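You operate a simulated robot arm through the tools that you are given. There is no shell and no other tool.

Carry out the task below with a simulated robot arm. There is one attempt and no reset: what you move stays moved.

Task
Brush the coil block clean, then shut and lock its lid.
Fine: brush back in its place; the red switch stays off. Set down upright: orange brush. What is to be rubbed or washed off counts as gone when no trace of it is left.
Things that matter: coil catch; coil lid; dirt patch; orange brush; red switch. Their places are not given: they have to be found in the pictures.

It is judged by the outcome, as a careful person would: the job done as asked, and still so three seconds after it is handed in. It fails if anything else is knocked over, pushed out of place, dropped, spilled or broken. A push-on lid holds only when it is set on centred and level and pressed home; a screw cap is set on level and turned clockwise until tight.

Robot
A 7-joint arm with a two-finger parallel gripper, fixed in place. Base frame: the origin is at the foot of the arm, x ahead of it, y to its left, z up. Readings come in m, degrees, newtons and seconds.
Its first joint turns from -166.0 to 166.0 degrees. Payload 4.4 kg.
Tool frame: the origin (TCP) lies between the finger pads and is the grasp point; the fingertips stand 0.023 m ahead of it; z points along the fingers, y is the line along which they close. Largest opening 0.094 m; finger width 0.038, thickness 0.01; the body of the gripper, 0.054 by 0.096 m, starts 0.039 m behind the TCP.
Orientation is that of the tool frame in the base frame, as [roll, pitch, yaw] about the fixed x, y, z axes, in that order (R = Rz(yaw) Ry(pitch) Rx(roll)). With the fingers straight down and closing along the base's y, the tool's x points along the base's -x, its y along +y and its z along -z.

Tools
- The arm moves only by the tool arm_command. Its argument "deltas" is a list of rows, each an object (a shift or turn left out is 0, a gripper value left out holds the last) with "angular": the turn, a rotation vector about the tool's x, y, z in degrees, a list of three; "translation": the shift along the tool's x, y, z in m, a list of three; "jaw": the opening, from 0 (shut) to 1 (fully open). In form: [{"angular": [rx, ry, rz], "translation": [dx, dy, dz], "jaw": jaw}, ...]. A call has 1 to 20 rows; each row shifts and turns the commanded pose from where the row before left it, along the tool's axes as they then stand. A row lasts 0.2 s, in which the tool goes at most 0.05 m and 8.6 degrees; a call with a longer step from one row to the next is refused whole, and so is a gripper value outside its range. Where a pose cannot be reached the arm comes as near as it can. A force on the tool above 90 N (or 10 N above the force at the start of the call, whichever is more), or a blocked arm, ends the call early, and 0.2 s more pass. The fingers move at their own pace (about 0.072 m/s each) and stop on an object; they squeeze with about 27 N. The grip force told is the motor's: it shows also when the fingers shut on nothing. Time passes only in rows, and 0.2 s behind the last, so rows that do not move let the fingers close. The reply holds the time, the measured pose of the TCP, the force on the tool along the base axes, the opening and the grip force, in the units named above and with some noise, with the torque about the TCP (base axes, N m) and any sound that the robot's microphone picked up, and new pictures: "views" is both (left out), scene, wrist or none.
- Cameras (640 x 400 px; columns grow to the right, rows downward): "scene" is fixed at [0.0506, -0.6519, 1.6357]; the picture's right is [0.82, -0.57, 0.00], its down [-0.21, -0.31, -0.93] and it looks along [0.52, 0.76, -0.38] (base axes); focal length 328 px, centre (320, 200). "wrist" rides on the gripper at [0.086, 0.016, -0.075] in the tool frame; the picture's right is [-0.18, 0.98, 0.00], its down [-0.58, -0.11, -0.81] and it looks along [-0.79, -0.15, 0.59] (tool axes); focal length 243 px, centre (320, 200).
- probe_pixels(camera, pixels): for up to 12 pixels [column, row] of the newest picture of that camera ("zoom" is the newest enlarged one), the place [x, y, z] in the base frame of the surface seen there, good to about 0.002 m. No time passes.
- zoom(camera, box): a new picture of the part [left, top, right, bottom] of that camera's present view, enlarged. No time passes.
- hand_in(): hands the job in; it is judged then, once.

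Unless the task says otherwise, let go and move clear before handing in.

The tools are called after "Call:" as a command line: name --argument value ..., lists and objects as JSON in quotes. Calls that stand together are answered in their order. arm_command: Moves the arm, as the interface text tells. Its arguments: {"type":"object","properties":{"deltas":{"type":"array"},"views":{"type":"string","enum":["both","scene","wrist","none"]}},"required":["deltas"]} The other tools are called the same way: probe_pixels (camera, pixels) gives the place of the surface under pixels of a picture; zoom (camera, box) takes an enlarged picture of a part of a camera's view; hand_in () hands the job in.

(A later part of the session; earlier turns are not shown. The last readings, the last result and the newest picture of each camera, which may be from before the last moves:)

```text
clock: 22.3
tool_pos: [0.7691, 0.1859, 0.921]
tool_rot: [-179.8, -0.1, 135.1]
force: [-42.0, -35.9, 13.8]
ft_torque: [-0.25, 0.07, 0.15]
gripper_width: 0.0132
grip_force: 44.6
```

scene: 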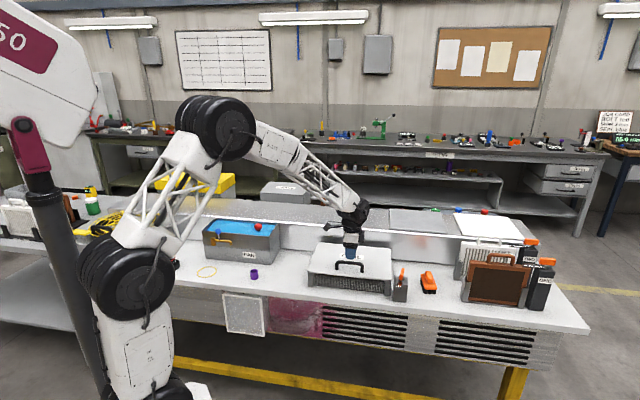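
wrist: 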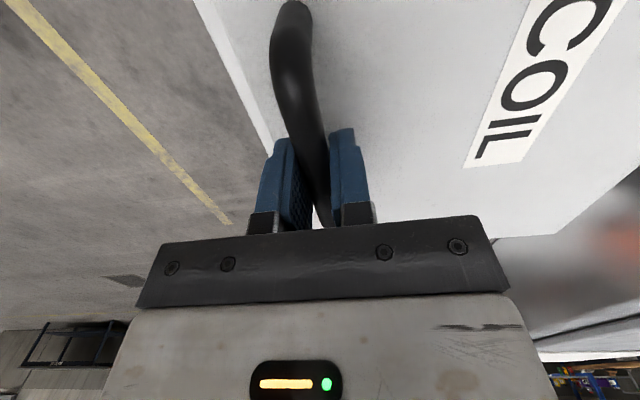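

Gripped, but with ~55 N along −v: the bar is ~3.5 mm nearer the front. I shift back by that, then lift the first 10° of the opening arc.

Call:
arm_command --deltas '[{"translation": [0, -0.0035, 0]}, {"translation": [0, 0.0043, -0.0169]}, {"translation": [0, 0.0058, -0.0165]}]' --views "both"

Call:
zoom --camera "scene" --box '[290, 220, 420, 310]'

```text
clock: 23.1
tool_pos: [0.7764, 0.1912, 0.955]
tool_rot: [179.9, -0.2, 135.0]
force: [27.2, 16.4, -15.0]
ft_torque: [-0.52, -0.67, -0.4]
gripper_width: 0.0138
grip_force: 45.5
```

scene: 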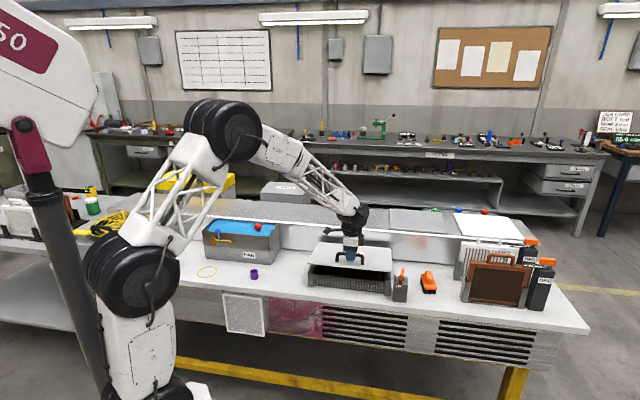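
wrist: 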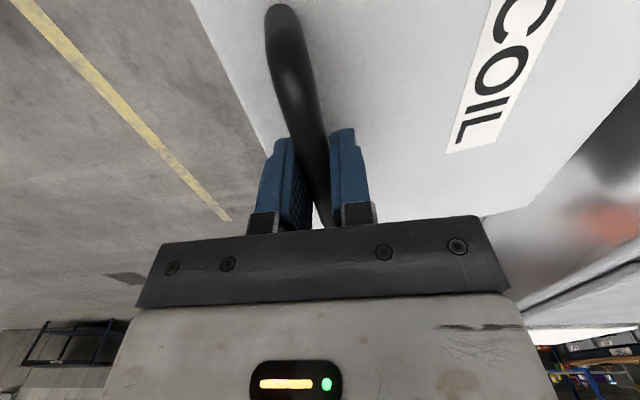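

```text
4.44 times, centred on (355, 265) of scene
```

zoom: 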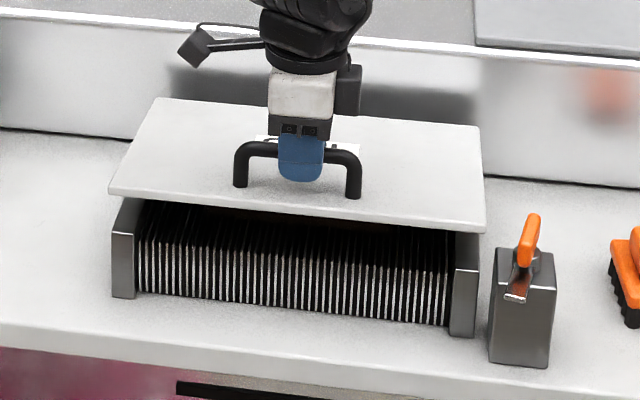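

The lid lifts on its rear hinge; the +v force suggests the hinge is ~1 cm lower than assumed (z≈0.87). I continue the corrected arc to 30°.

Call:
arm_command --deltas '[{"translation": [0, 0.0092, -0.0158]}, {"translation": [0, 0.0093, -0.0149]}, {"translation": [0, 0.0108, -0.0141]}, {"translation": [0, 0.0118, -0.0132]}]' --views "scene"

```text
clock: 24.1
tool_pos: [0.8042, 0.2201, 1.0143]
tool_rot: [180.0, 0.1, 134.9]
force: [-35.8, -32.6, 39.7]
ft_torque: [-0.49, -0.3, -1.74]
gripper_width: 0.0138
grip_force: 45.0
```

scene: 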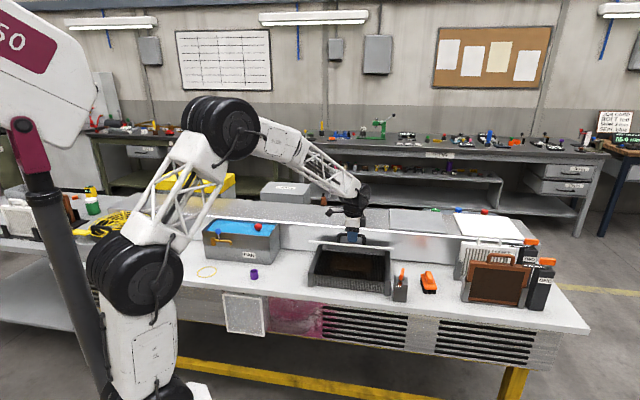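

The remaining load is radial (handle circle slightly larger than commanded). I refit the hinge to about (v 0.868, z 0.872), r≈0.202, and continue to 50°.

Call:
arm_command --deltas '[{"translation": [0, 0.0089, -0.0134]}, {"translation": [0, 0.0138, -0.0109]}, {"translation": [0, 0.0148, -0.0096]}, {"translation": [0, 0.0155, -0.0083]}]' --views "scene"

```text
clock: 25.1
tool_pos: [0.842, 0.257, 1.0573]
tool_rot: [179.9, -0.1, 135.0]
force: [1.9, -26.5, 26.8]
ft_torque: [-0.33, -0.27, -1.67]
gripper_width: 0.0136
grip_force: 44.8
```

scene: 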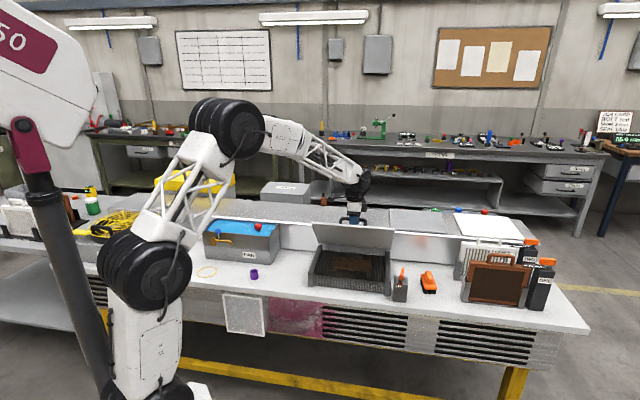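

Radial load persists mildly (hinge estimate is off). I probe the lid's present corners and inspect the interior, which now shows a brown patch on the fins.

Call:
zoom --camera "scene" --box '[290, 210, 420, 310]'

Call:
probe_pixels --camera "zoom" --pixels '[[130, 100], [500, 135], [490, 210], [145, 180], [330, 200], [330, 120], [200, 180], [420, 200]]'

```text
4.00 times, centred on (355, 260) of scene
```

zoom: 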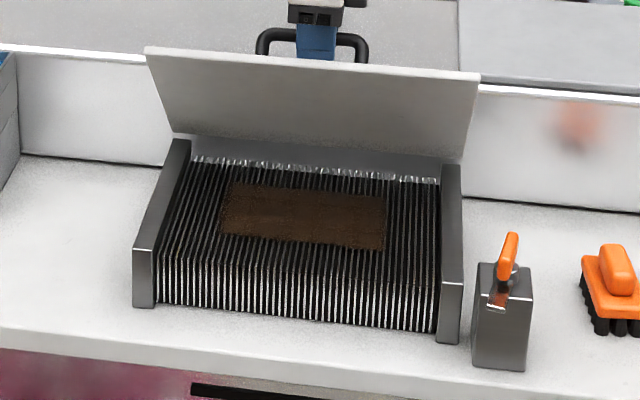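

```text
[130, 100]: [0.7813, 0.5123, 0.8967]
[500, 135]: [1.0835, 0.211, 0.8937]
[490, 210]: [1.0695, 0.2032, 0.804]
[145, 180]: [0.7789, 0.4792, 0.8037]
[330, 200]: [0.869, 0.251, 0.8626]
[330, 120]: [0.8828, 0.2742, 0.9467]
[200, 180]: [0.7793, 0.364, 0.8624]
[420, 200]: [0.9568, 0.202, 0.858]
```

The dirt patch is a brown rectangle on top of the fins (zoom (222,185)–(385,250)). I probe the lid's underside edges and the patch corners.

Call:
probe_pixels --camera "zoom" --pixels '[[160, 60], [470, 85], [180, 128], [460, 155], [320, 70], [320, 140], [225, 190], [384, 200], [222, 232], [383, 245], [165, 200], [450, 220]]'

Call:
probe_pixels --camera "zoom" --pixels '[[300, 190], [300, 215], [300, 238], [180, 150], [150, 235], [448, 280], [452, 170], [200, 160], [430, 178], [290, 165], [200, 275], [420, 305]]'

```text
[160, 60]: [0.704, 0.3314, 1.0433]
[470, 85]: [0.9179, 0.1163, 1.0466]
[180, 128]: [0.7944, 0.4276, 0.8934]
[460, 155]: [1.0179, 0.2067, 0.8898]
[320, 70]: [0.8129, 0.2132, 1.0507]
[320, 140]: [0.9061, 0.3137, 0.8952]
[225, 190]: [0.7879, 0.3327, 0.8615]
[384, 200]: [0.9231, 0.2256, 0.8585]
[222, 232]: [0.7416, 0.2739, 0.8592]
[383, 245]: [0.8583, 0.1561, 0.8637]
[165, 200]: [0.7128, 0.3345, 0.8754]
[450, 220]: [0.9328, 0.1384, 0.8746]
```

```text
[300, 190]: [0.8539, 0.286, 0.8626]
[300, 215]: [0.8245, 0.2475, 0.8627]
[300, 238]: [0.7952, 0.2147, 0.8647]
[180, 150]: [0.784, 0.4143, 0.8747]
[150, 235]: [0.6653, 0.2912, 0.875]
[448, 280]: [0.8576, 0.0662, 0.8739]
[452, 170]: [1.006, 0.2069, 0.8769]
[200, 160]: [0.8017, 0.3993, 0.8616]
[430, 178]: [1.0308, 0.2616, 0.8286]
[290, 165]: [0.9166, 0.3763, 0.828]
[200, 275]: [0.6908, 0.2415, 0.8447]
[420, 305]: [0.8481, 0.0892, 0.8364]
```

Lid is at ≈48.6°; refined hinge: v≈0.880, z≈0.877, r≈0.208. The patch spans about u 0.32–0.50, v 0.72–0.81 at z≈0.862. I continue the arc to 75°.

Call:
arm_command --deltas '[{"translation": [0, 0.01, -0.0066]}, {"translation": [0, 0.01, -0.0065]}, {"translation": [0, 0.017, -0.0064]}, {"translation": [0, 0.0175, -0.0049]}, {"translation": [0, 0.0179, -0.0033]}, {"translation": [0, 0.018, -0.0018]}]' --views "scene"

```text
clock: 26.5
tool_pos: [0.9061, 0.3208, 1.0847]
tool_rot: [-179.9, -0.1, 135.0]
force: [-9.4, 6.4, -1.7]
ft_torque: [-0.59, -0.28, -1.71]
gripper_width: 0.0139
grip_force: 45.2
```

scene: 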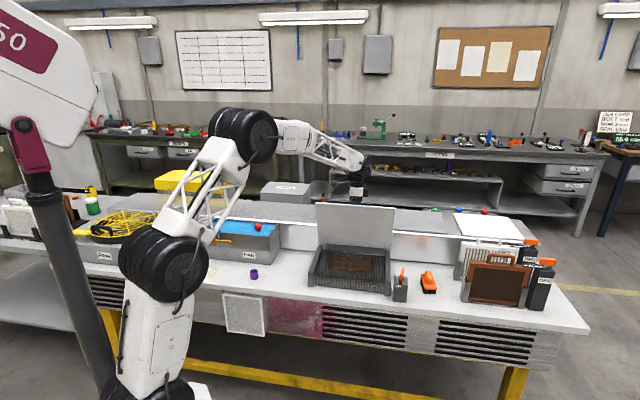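

Forces are near zero, so the arc model fits. I continue past vertical to 100°, turning the tool slightly with the lid for clearance.

Call:
arm_command --deltas '[{"translation": [0, 0.0182, 0]}, {"translation": [0, 0.0181, 0.0014]}, {"translation": [0, 0.018, 0.003], "angular": [2, 0, 0]}, {"translation": [0, 0.0174, 0.0051], "angular": [2, 0, 0]}, {"translation": [0, 0.0167, 0.0072], "angular": [2, 0, 0]}]' --views "scene"

Call:
zoom --camera "scene" --box '[290, 170, 430, 310]'

```text
clock: 27.7
tool_pos: [0.9691, 0.3838, 1.0703]
tool_rot: [-174.2, 0.0, 135.0]
force: [3.6, 17.3, 37.2]
ft_torque: [-0.05, -0.06, -1.66]
gripper_width: 0.0138
grip_force: 44.9
```

scene: 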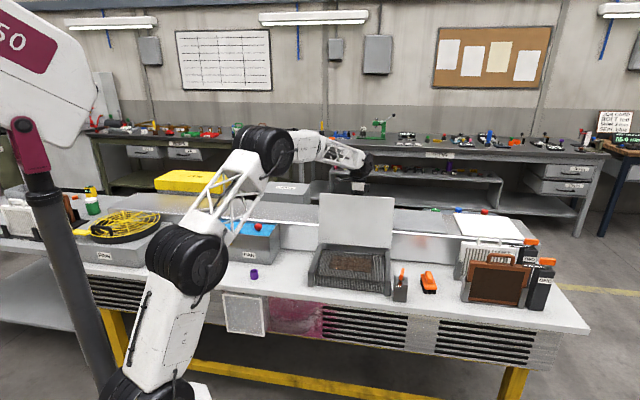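

```text
2.86 times, centred on (360, 240) of scene
```

zoom: 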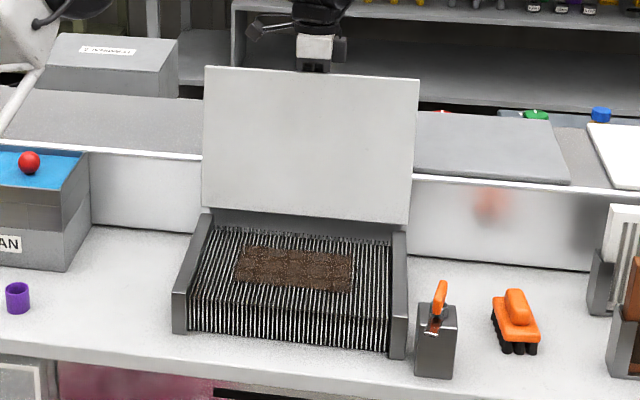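

At 100°, only a radial load (+40 N outward) shows, no stop. I relieve it and go on to ~105°.

Call:
arm_command --deltas '[{"translation": [0, 0.001, -0.0025]}, {"translation": [0, 0.0088, 0.0028], "angular": [2, 0, 0]}, {"translation": [0, 0.0085, 0.003], "angular": [2, 0, 0]}]' --views "wrist"

```text
clock: 28.3
tool_pos: [0.971, 0.3849, 1.0671]
tool_rot: [-172.0, -0.2, 134.7]
force: [-55.2, -28.6, 11.5]
ft_torque: [0.34, 0.0, -1.66]
gripper_width: 0.0141
grip_force: 44.9
stopped in row 2: the force on the tool passed its limit at 105 N (the readings are from after the stop); the commanded pose is now the measured one
```

wrist: 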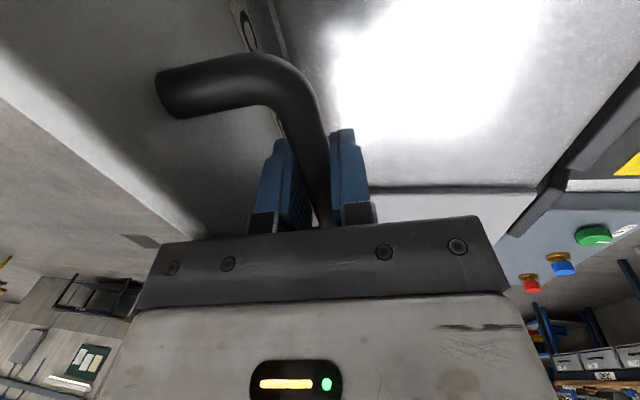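

The lid hits its stop at about 101°, past vertical. I back off 2–3 mm to unload, open the jaws a little, and watch whether the lid stays.

Call:
arm_command --deltas '[{"translation": [0, -0.002, 0]}, {"jaw": 0.3}, {"jaw": 0.3}, {"jaw": 0.3}]' --views "both"

```text
clock: 29.3
tool_pos: [0.9717, 0.3831, 1.0663]
tool_rot: [-172.1, -0.2, 134.8]
force: [0.4, 0.3, -0.8]
ft_torque: [0.03, 0.03, 0.0]
gripper_width: 0.028
grip_force: 0.1
```

scene: 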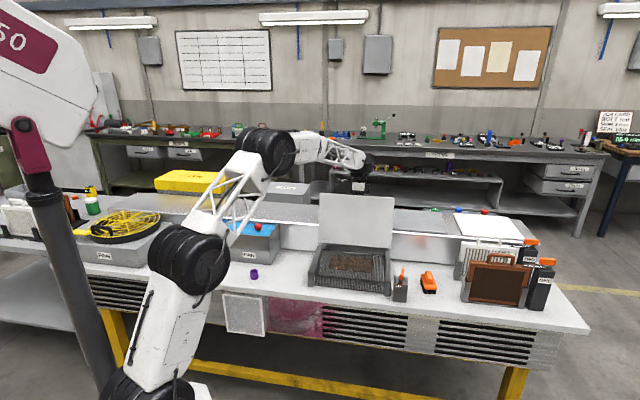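
wrist: 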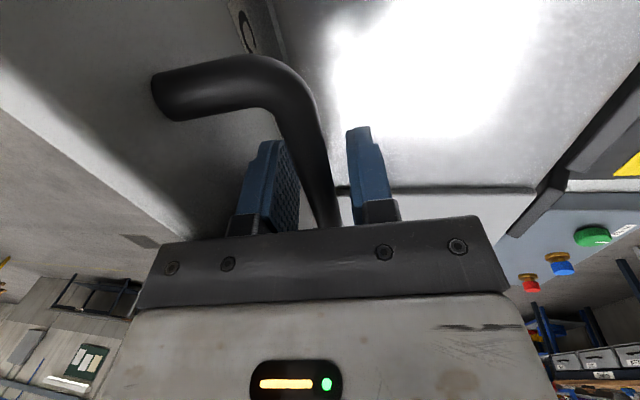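

Forces are zero and the lid stands by itself. I withdraw along the tool axis and check.

Call:
arm_command --deltas '[{"translation": [0, 0, -0.02]}, {"translation": [0, 0, -0.03]}, {"translation": [0, 0, -0.04]}, {"translation": [0, 0, -0.04]}, {"translation": [0, 0, 0], "angular": [-4, 0, 0]}, {"angular": [-4, 0, 0]}]' --views "both"

Call:
zoom --camera "scene" --box '[290, 180, 450, 310]'

```text
clock: 30.7
tool_pos: [0.984, 0.3966, 1.1951]
tool_rot: [180.0, -0.2, 134.7]
force: [0.4, 1.0, -0.4]
ft_torque: [-0.01, 0.02, 0.01]
gripper_width: 0.028
grip_force: 0.1
```

scene: 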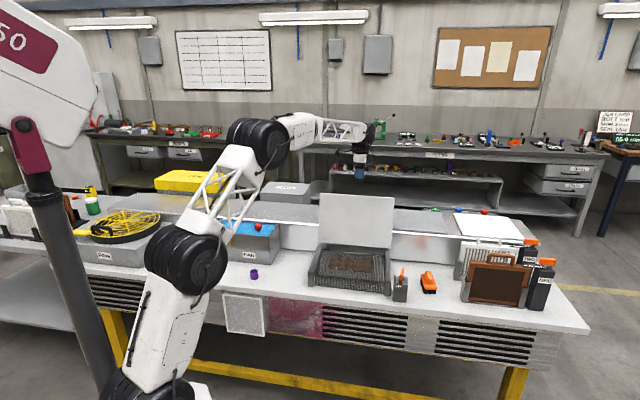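
wrist: 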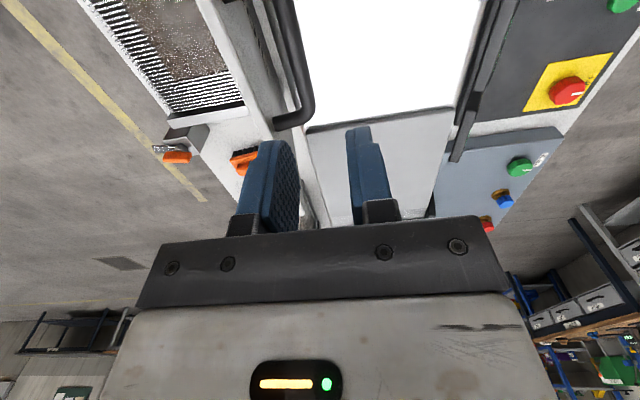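

```text
3.08 times, centred on (370, 245) of scene
```

zoom: 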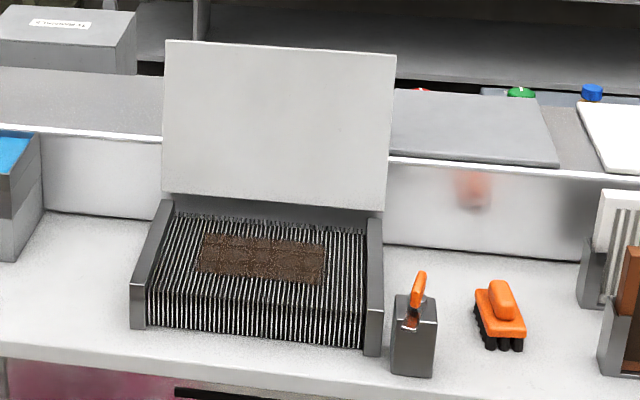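

The lid holds open. Now I travel at z≈1.195 (above the lid's top edge) to over the brush.

Call:
arm_command --deltas '[{"translation": [-0.0351, -0.027, 0]}, {"translation": [-0.0351, -0.027, 0]}, {"translation": [-0.0351, -0.027, 0]}, {"translation": [-0.0351, -0.027, 0]}, {"translation": [-0.0351, -0.027, 0]}, {"translation": [-0.0351, -0.027, 0]}, {"translation": [-0.0351, -0.027, 0]}, {"translation": [-0.0351, -0.027, 0]}, {"translation": [-0.0351, -0.027, 0]}]' --views "none"

Call:
arm_command --deltas '[{"angular": [0, 0, -8]}, {"angular": [0, 0, -8]}, {"angular": [0, 0, -8]}, {"angular": [0, 0, -8]}, {"angular": [0, 0, -8]}, {"angular": [0, 0, -8]}, {"angular": [0, 0, -8]}, {"angular": [0, 0, -8]}, {"angular": [0, 0, -8]}, {"angular": [0, 0, -8]}, {"angular": [0, 0, -8]}, {"angular": [0, 0, -2]}]' --views "both"

```text
clock: 32.7
tool_pos: [1.0343, 0.0013, 1.1939]
tool_rot: [179.8, -0.3, 134.8]
force: [0.5, -0.6, 0.0]
ft_torque: [-0.02, 0.0, 0.02]
gripper_width: 0.0282
grip_force: 0.0
```

```text
clock: 35.3
tool_pos: [1.0339, 0.0014, 1.1936]
tool_rot: [179.8, 0.1, -135.1]
force: [0.0, -0.2, -0.1]
ft_torque: [-0.01, -0.02, 0.01]
gripper_width: 0.0281
grip_force: 0.1
```

scene: 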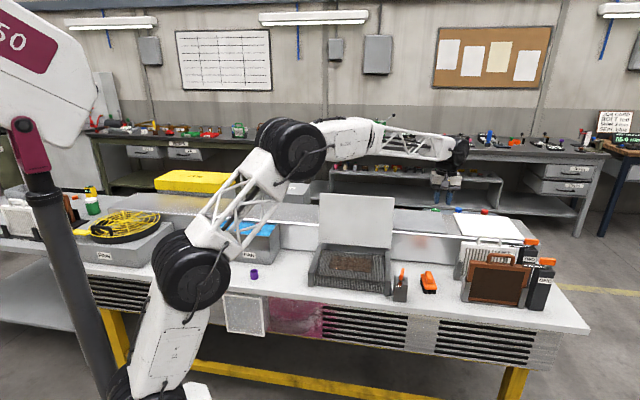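
wrist: 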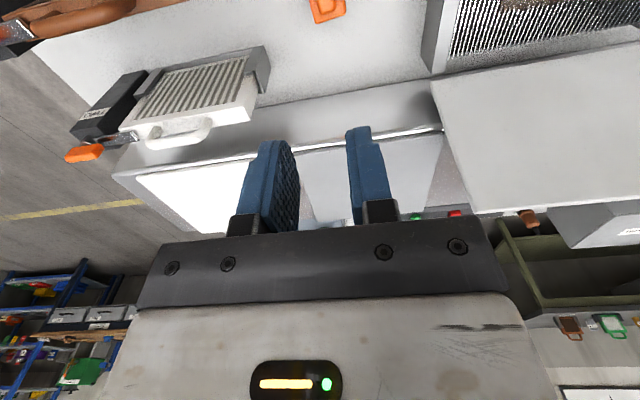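

The arm reaches above the brush at z≈1.19. I probe the surroundings (filter holders) and the brush again, before going down.

Call:
zoom --camera "scene" --box '[400, 250, 480, 310]'

Call:
probe_pixels --camera "scene" --pixels '[[458, 270], [463, 290], [462, 250], [466, 262], [480, 262], [429, 274], [430, 281]]'

```text
6.67 times, centred on (440, 280) of scene
```

zoom: 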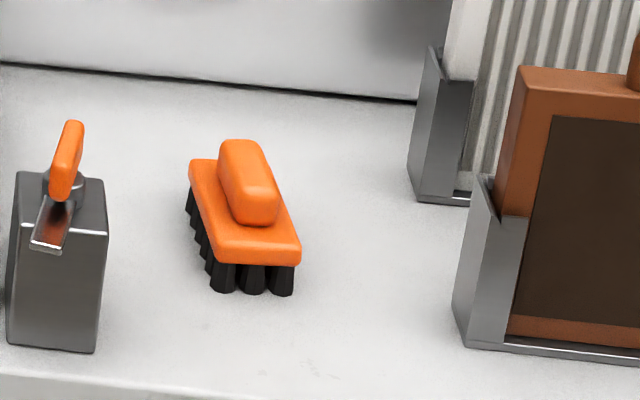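

```text
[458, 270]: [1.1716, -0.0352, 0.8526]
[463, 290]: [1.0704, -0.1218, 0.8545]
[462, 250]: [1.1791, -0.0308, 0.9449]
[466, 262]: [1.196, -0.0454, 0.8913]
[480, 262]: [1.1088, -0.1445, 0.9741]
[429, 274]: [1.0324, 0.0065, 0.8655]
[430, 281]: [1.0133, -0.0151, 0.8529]
```

Holders are >7 cm from the brush sides, fine. I descend to z≈1.02 to see the brush between the fingers.

Call:
arm_command --deltas '[{"translation": [0, 0, 0.045]}, {"translation": [0, 0, 0.045]}, {"translation": [0, 0, 0.045]}, {"translation": [0, 0, 0.04]}]' --views "both"

Call:
zoom --camera "wrist" --box '[240, 0, 400, 160]'

```text
clock: 36.3
tool_pos: [1.0341, 0.0015, 1.0188]
tool_rot: [179.9, 0.2, -135.3]
force: [0.1, -0.8, 0.4]
ft_torque: [0.01, -0.03, 0.01]
gripper_width: 0.0284
grip_force: 0.0
```

scene: 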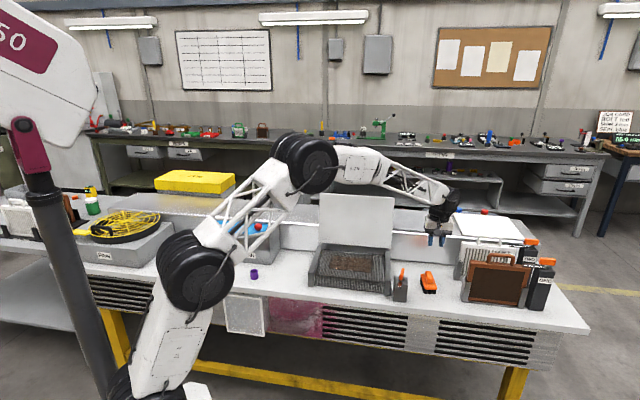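
wrist: 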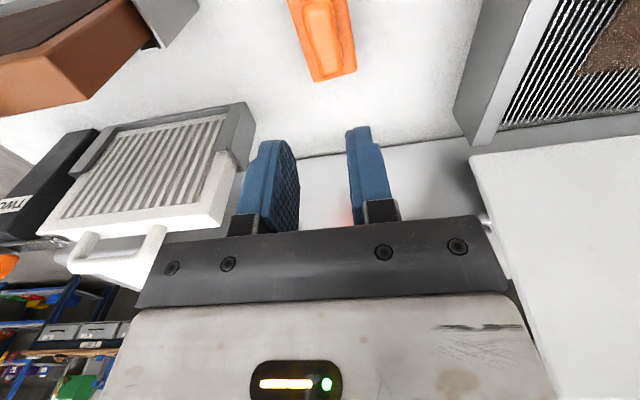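

```text
2.50 times, centred on (320, 80) of wrist
```

zoom: 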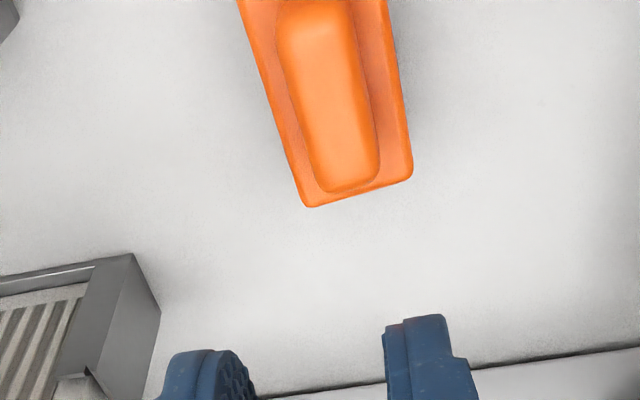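

The brush's rounded handle runs nearly along the tool's x. I probe its handle edges and base-plate corners to record its place and axis.

Call:
probe_pixels --camera "zoom" --pixels '[[305, 202], [410, 172], [262, 60], [393, 40], [290, 40], [325, 40], [352, 40], [305, 110], [340, 110], [368, 110], [345, 165], [318, 10]]'

```text
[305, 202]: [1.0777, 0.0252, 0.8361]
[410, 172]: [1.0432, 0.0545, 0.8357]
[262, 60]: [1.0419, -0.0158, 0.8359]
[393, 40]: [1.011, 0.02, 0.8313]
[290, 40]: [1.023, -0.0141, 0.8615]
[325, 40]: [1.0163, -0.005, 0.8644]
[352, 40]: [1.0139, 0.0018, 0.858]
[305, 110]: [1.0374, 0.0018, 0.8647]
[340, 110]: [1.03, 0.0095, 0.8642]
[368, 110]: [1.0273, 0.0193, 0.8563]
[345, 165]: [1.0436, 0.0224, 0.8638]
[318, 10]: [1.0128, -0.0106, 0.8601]
```

The brush axis is ~51.5° (centre ≈ (1.032, 0.006), handle top z≈0.8645, plate top z≈0.837). I align the yaw, centre over it, open the jaws and go down to z≈0.92 to check reach.

Call:
arm_command --deltas '[{"translation": [-0.0017, 0.0052, 0], "jaw": 0.5}, {"angular": [0, 0, -6.6], "jaw": 0.5}, {"translation": [0, 0, 0.04]}, {"translation": [0, 0, 0.04]}, {"translation": [0, 0, 0.02]}]' --views "both"

Call:
zoom --camera "wrist" --box '[220, 40, 420, 240]'

```text
clock: 37.5
tool_pos: [1.0325, 0.0071, 0.9178]
tool_rot: [179.9, 0.1, -128.5]
force: [-0.3, -0.2, 0.1]
ft_torque: [0.0, 0.0, 0.01]
gripper_width: 0.0471
grip_force: 0.1
```

scene: 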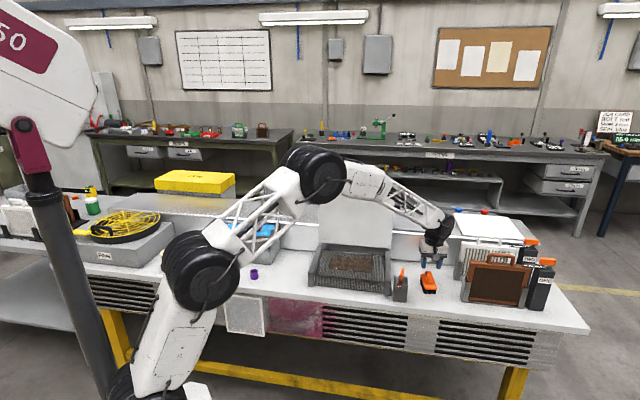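
wrist: 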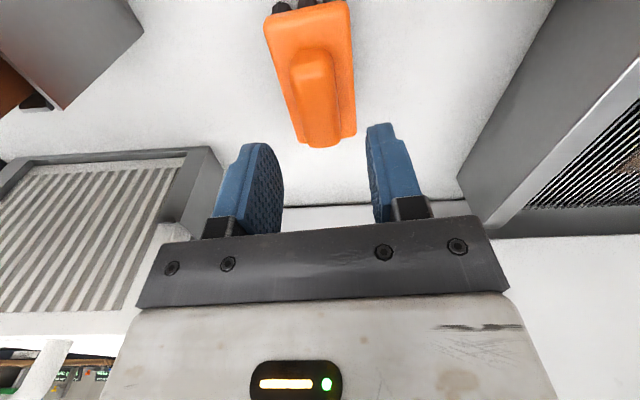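

```text
2.00 times, centred on (320, 140) of wrist
```

zoom: 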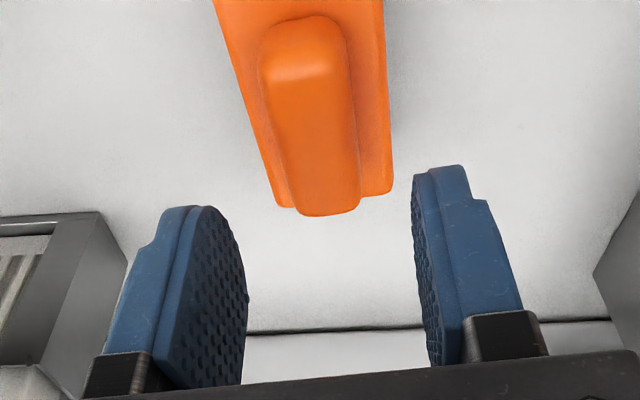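

Reach is fine here. I take one more precise probe set of the brush from this view to fix its place and centre the fingers.

Call:
probe_pixels --camera "wrist" --pixels '[[268, 18], [346, 6], [352, 134], [302, 140], [294, 60], [315, 60], [332, 60], [303, 100], [318, 100], [336, 100], [320, 142], [312, 54]]'

```text
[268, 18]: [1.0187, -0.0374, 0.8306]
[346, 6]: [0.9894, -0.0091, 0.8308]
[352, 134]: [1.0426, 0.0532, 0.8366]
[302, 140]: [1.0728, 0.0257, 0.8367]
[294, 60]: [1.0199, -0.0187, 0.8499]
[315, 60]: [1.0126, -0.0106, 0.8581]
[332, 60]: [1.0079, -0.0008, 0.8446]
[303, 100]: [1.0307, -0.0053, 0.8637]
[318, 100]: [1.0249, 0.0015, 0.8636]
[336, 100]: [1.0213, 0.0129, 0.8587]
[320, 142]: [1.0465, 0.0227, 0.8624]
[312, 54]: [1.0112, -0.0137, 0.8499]
```

Brush centre is (1.031, 0.008), axis 49.5°. I correct 1.5 mm and 2° and descend to z≈0.865 (tips just above the plate), then close.

Call:
arm_command --deltas '[{"translation": [0, 0.0015, 0.01], "angular": [0, 0, 2]}, {"translation": [0, 0, 0.022]}, {"translation": [0, 0, 0.021]}, {"translation": [0, 0, 0]}]' --views "wrist"

```text
clock: 38.5
tool_pos: [1.0304, 0.0088, 0.8647]
tool_rot: [179.8, 0.0, -130.6]
force: [0.2, 0.5, -0.3]
ft_torque: [-0.04, -0.01, -0.01]
gripper_width: 0.047
grip_force: 0.1
```

wrist: 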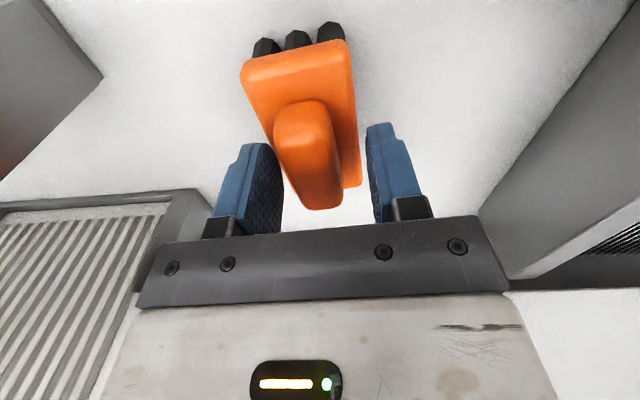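

The handle sits between the fingers; I close on it.

Call:
arm_command --deltas '[{"translation": [0, -0.001, 0]}, {"jaw": 0}, {"jaw": 0}, {"jaw": 0}]' --views "wrist"

```text
clock: 39.5
tool_pos: [1.0303, 0.0078, 0.8643]
tool_rot: [179.7, 0.1, -130.5]
force: [0.9, 0.3, -0.1]
ft_torque: [0.0, -0.03, -0.02]
gripper_width: 0.0259
grip_force: 26.9
```

wrist: 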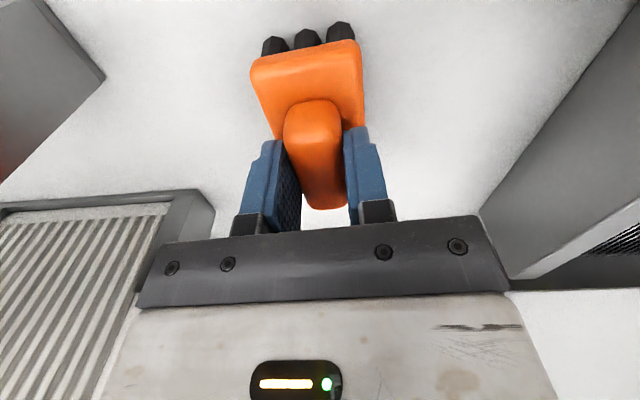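

Held (25.9 mm wide); the brush slid a few mm while centring. I probe its plate now to know the offset for putting it back exactly.

Call:
probe_pixels --camera "wrist" --pixels '[[256, 70], [354, 48], [268, 125], [361, 115], [305, 62], [300, 130], [333, 125], [316, 120]]'

Call:
zoom --camera "scene" --box '[400, 250, 480, 310]'

```text
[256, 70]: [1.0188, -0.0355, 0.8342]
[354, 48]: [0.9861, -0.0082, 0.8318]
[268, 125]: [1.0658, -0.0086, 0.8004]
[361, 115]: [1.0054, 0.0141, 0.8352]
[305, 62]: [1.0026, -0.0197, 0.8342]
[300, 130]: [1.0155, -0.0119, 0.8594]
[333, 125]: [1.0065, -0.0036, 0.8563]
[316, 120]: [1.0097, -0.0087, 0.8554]
```

```text
6.67 times, centred on (440, 280) of scene
```

zoom: 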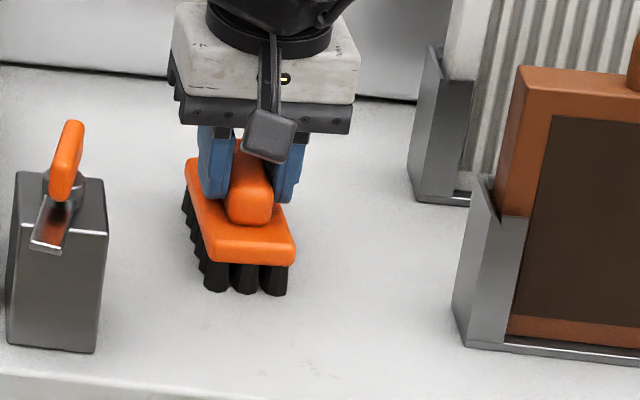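

The brush moved only ~2.7 mm toward the block, to be undone on return (release TCP ≈ (1.032, 0.006, 0.864), yaw −130.5). I lift it straight up to z≈1.0, align with the fins and carry it over the patch.

Call:
arm_command --deltas '[{"translation": [0, 0, -0.015]}, {"translation": [0, 0, -0.03]}, {"translation": [0, 0, -0.045]}, {"translation": [0, 0, -0.045]}, {"angular": [0, 0, 4.5]}]' --views "both"

```text
clock: 40.7
tool_pos: [1.0314, 0.0073, 1.0019]
tool_rot: [179.7, 0.1, -135.1]
force: [0.3, -0.1, -1.3]
ft_torque: [0.02, 0.0, -0.01]
gripper_width: 0.0257
grip_force: 26.8
```

scene: 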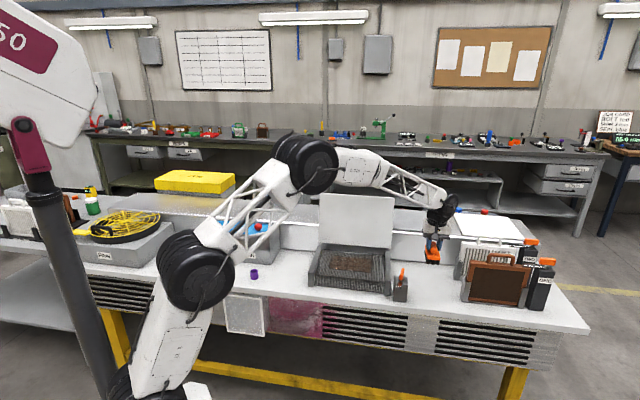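
wrist: 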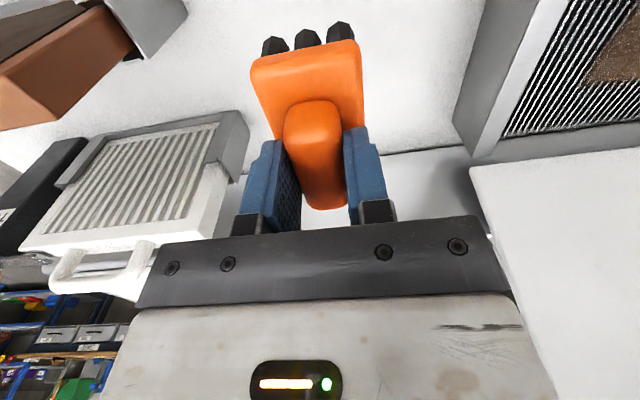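

The brush hangs level in the grip. I re-measure the patch boundaries while the view is free.

Call:
zoom --camera "scene" --box '[300, 235, 400, 300]'

```text
6.15 times, centred on (350, 268) of scene
```

zoom: 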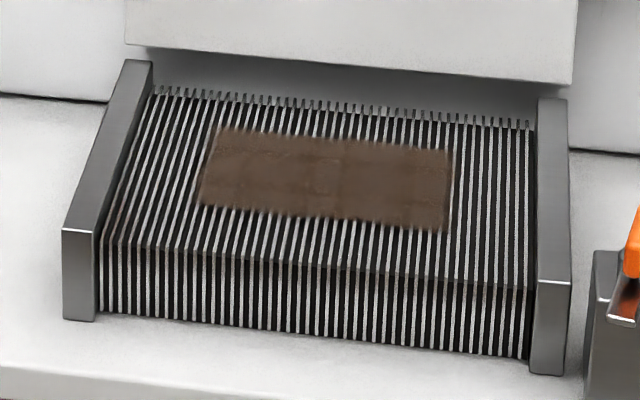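

Call:
probe_pixels --camera "zoom" --pixels '[[218, 130], [450, 153], [443, 227], [202, 203], [330, 180], [330, 145], [320, 213], [110, 245], [525, 280], [155, 95], [528, 125], [135, 65]]'

```text
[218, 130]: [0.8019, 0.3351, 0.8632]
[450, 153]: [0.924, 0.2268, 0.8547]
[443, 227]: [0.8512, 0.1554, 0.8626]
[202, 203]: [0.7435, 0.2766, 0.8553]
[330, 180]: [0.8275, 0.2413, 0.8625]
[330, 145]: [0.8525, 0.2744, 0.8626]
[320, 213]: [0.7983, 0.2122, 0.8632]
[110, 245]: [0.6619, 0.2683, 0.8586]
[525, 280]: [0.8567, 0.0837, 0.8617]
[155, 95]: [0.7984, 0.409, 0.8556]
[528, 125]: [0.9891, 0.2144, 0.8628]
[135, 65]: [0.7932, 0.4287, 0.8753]
```

Patch spans u 0.33–0.493, v 0.713–0.805, fins top z≈0.863. I carry the brush over its left end at v≈0.745, still high.

Call:
arm_command --deltas '[{"translation": [-0.0012, 0.0427, 0]}, {"translation": [-0.0012, 0.0427, 0]}, {"translation": [-0.0012, 0.0427, 0]}, {"translation": [-0.0012, 0.0427, 0]}, {"translation": [-0.0012, 0.0427, 0]}, {"translation": [-0.0012, 0.0427, 0]}, {"translation": [-0.0012, 0.0427, 0]}, {"translation": [-0.0012, 0.0427, 0]}, {"translation": [-0.0012, 0.0427, 0.03]}, {"translation": [0, 0, 0.02]}]' --views "both"

Call:
zoom --camera "scene" --box '[290, 210, 420, 310]'

```text
refused: row 9 steps farther than a row can; nothing moved
```

```text
4.00 times, centred on (355, 260) of scene
```

zoom: 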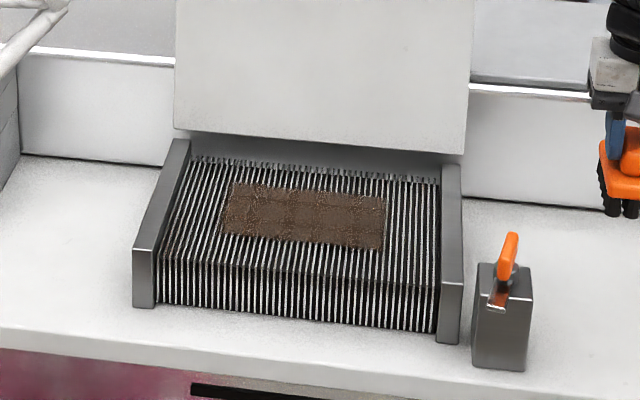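

The call was refused because row 9 was too long (nothing moved). I resend with the descent in separate rows.

Call:
arm_command --deltas '[{"translation": [-0.0012, 0.0427, 0]}, {"translation": [-0.0012, 0.0427, 0]}, {"translation": [-0.0012, 0.0427, 0]}, {"translation": [-0.0012, 0.0427, 0]}, {"translation": [-0.0012, 0.0427, 0]}, {"translation": [-0.0012, 0.0427, 0]}, {"translation": [-0.0012, 0.0427, 0]}, {"translation": [-0.0012, 0.0427, 0]}, {"translation": [-0.0012, 0.0427, 0]}, {"translation": [0, 0, 0.03]}, {"translation": [0, 0, 0.02]}]' --views "both"

Call:
zoom --camera "scene" --box '[290, 210, 420, 310]'

```text
clock: 43.1
tool_pos: [0.7663, 0.2871, 0.9507]
tool_rot: [179.8, 0.2, -135.1]
force: [-0.8, -0.6, -0.9]
ft_torque: [-0.02, 0.01, -0.03]
gripper_width: 0.0258
grip_force: 27.1
```

scene: 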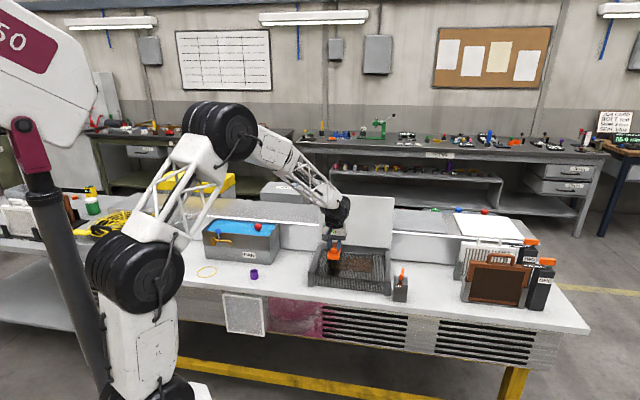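
wrist: 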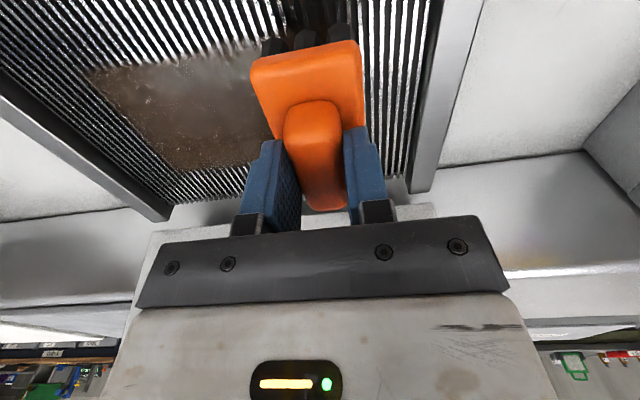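

```text
4.00 times, centred on (355, 260) of scene
```

zoom: 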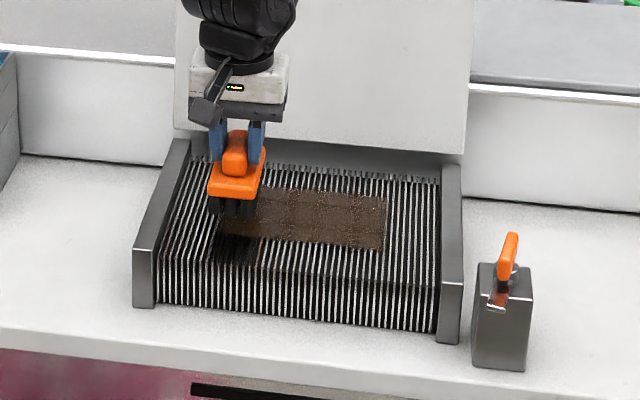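

The brush is right over the left end of the patch. I lower to just above contact (expected TCP z≈0.924) and then feel for it.

Call:
arm_command --deltas '[{"translation": [0, 0, 0.014]}, {"translation": [0, 0, 0.01]}, {"translation": [0, 0, 0.002]}, {"translation": [0, 0, 0]}]' --views "none"

```text
clock: 44.1
tool_pos: [0.7666, 0.287, 0.926]
tool_rot: [179.8, 0.1, -135.1]
force: [0.2, -0.1, -0.9]
ft_torque: [-0.02, 0.01, -0.05]
gripper_width: 0.0257
grip_force: 27.0
```

Call:
arm_command --deltas '[{"translation": [0, 0, 0.0015]}, {"translation": [0, 0, 0.001]}, {"translation": [0, 0, 0]}]' --views "none"

```text
clock: 44.9
tool_pos: [0.768, 0.2866, 0.9247]
tool_rot: [179.9, 0.2, -135.2]
force: [-5.1, -2.2, 26.4]
ft_torque: [-0.02, 0.0, -0.03]
gripper_width: 0.0258
grip_force: 27.0
```

Contact felt: 26 N at z≈0.9247. I ease up slightly and sweep the brush to the right across the patch.

Call:
arm_command --deltas '[{"translation": [0, 0, -0.0006]}, {"translation": [0, -0.016, 0]}, {"translation": [0, -0.016, 0]}, {"translation": [0, -0.016, 0]}, {"translation": [0, -0.016, 0]}]' --views "both"

Call:
zoom --camera "scene" --box '[290, 210, 420, 310]'

```text
clock: 46.1
tool_pos: [0.8134, 0.2411, 0.9234]
tool_rot: [179.8, 0.0, -135.0]
force: [-6.0, 6.8, 24.0]
ft_torque: [0.28, -0.17, 0.12]
gripper_width: 0.0257
grip_force: 26.6
```

scene: 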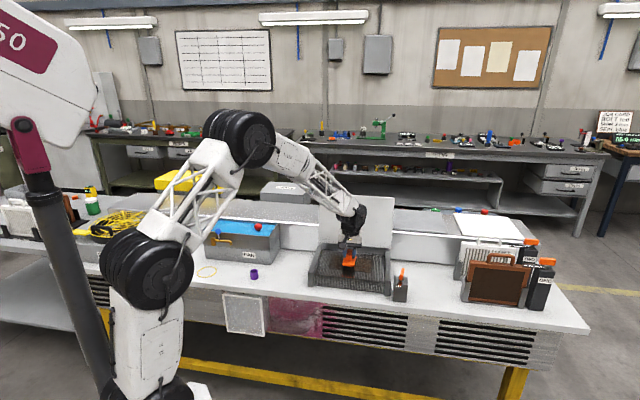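
wrist: 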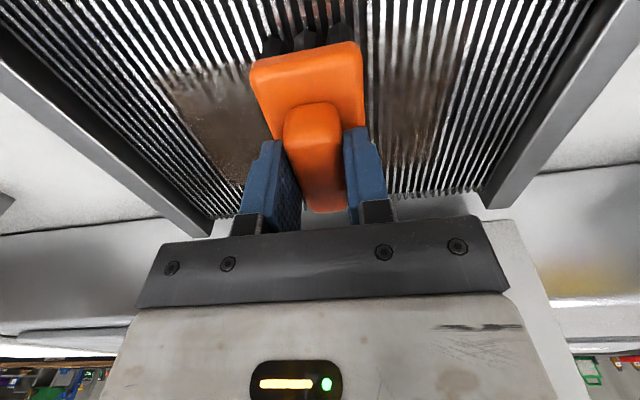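

```text
4.00 times, centred on (355, 260) of scene
```

zoom: 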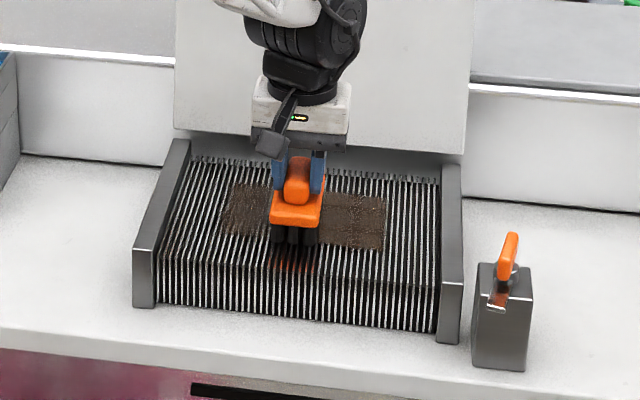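

The dirt fades behind the brush after one pass. I go on to the right end, then shift back toward the lid by 3 cm and sweep left.

Call:
arm_command --deltas '[{"translation": [0, -0.016, 0]}, {"translation": [0, -0.016, 0]}, {"translation": [0, -0.016, 0]}, {"translation": [0, -0.016, 0]}, {"translation": [0, -0.016, 0]}, {"translation": [0, -0.014, 0]}, {"translation": [-0.015, 0, 0]}, {"translation": [-0.015, 0, 0]}, {"translation": [0, 0.016, 0]}, {"translation": [0, 0.016, 0]}, {"translation": [0, 0.016, 0]}, {"translation": [0, 0.016, 0]}, {"translation": [0, 0.016, 0]}, {"translation": [0, 0.016, 0]}, {"translation": [0, 0.016, 0]}, {"translation": [0, 0.016, 0]}, {"translation": [0, 0.016, 0]}, {"translation": [0, 0.016, 0]}, {"translation": [0, 0.012, 0]}]' --views "both"

Call:
zoom --camera "scene" --box '[290, 210, 420, 310]'

```text
clock: 50.1
tool_pos: [0.778, 0.3181, 0.9249]
tool_rot: [179.9, 0.1, -135.2]
force: [0.7, 0.7, -1.2]
ft_torque: [-0.01, -0.07, 0.0]
gripper_width: 0.0257
grip_force: 26.8
```

scene: 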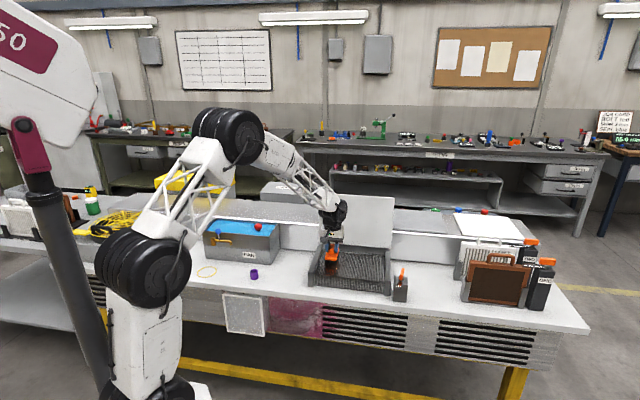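
wrist: 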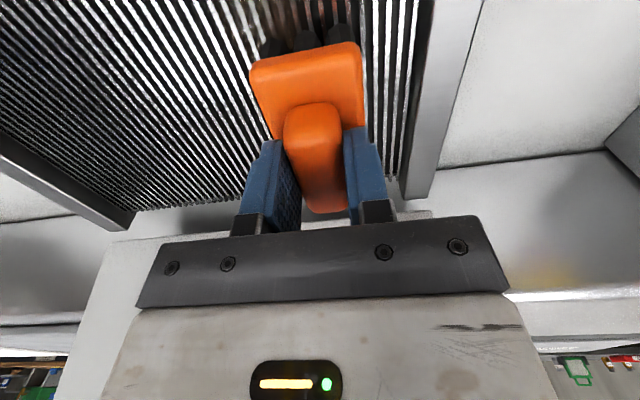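

```text
4.00 times, centred on (355, 260) of scene
```

zoom: 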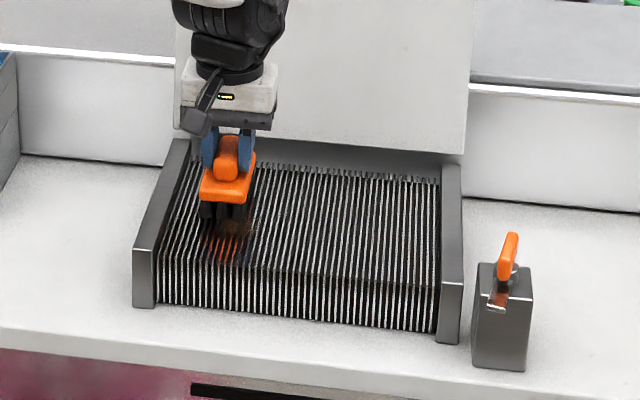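

Most of the patch is gone. At this left end contact was lost (force ≈0), and some brown shows just in front of the brush; I press 1.3 mm lower and make more passes here and back across.

Call:
arm_command --deltas '[{"translation": [0, 0, 0.0008]}, {"translation": [0, 0, 0.0005]}, {"translation": [0.012, 0, 0]}, {"translation": [0.012, 0, 0]}, {"translation": [0.012, 0, 0]}, {"translation": [-0.012, 0, 0]}, {"translation": [-0.012, 0, 0]}, {"translation": [-0.012, 0, 0]}, {"translation": [0, -0.015, 0]}, {"translation": [0, -0.015, 0]}, {"translation": [0.012, 0, 0]}, {"translation": [0.012, 0, 0]}, {"translation": [0.012, 0, 0]}]' --views "both"

Call:
zoom --camera "scene" --box '[290, 210, 420, 310]'

```text
clock: 52.9
tool_pos: [0.774, 0.2713, 0.9239]
tool_rot: [179.8, 0.1, -135.0]
force: [5.0, 3.1, 14.8]
ft_torque: [0.14, -0.4, 0.08]
gripper_width: 0.0259
grip_force: 26.8
```

scene: 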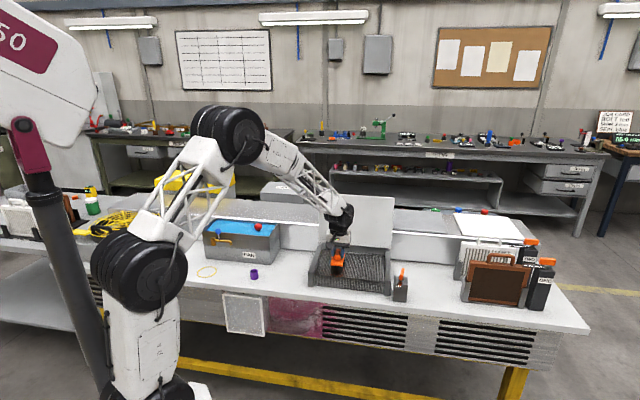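
wrist: 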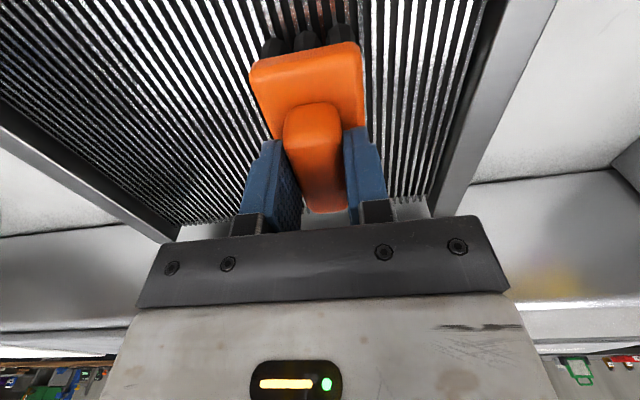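

```text
4.00 times, centred on (355, 260) of scene
```

zoom: 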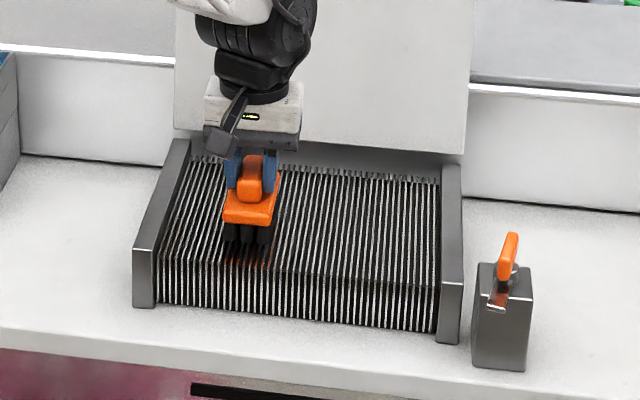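

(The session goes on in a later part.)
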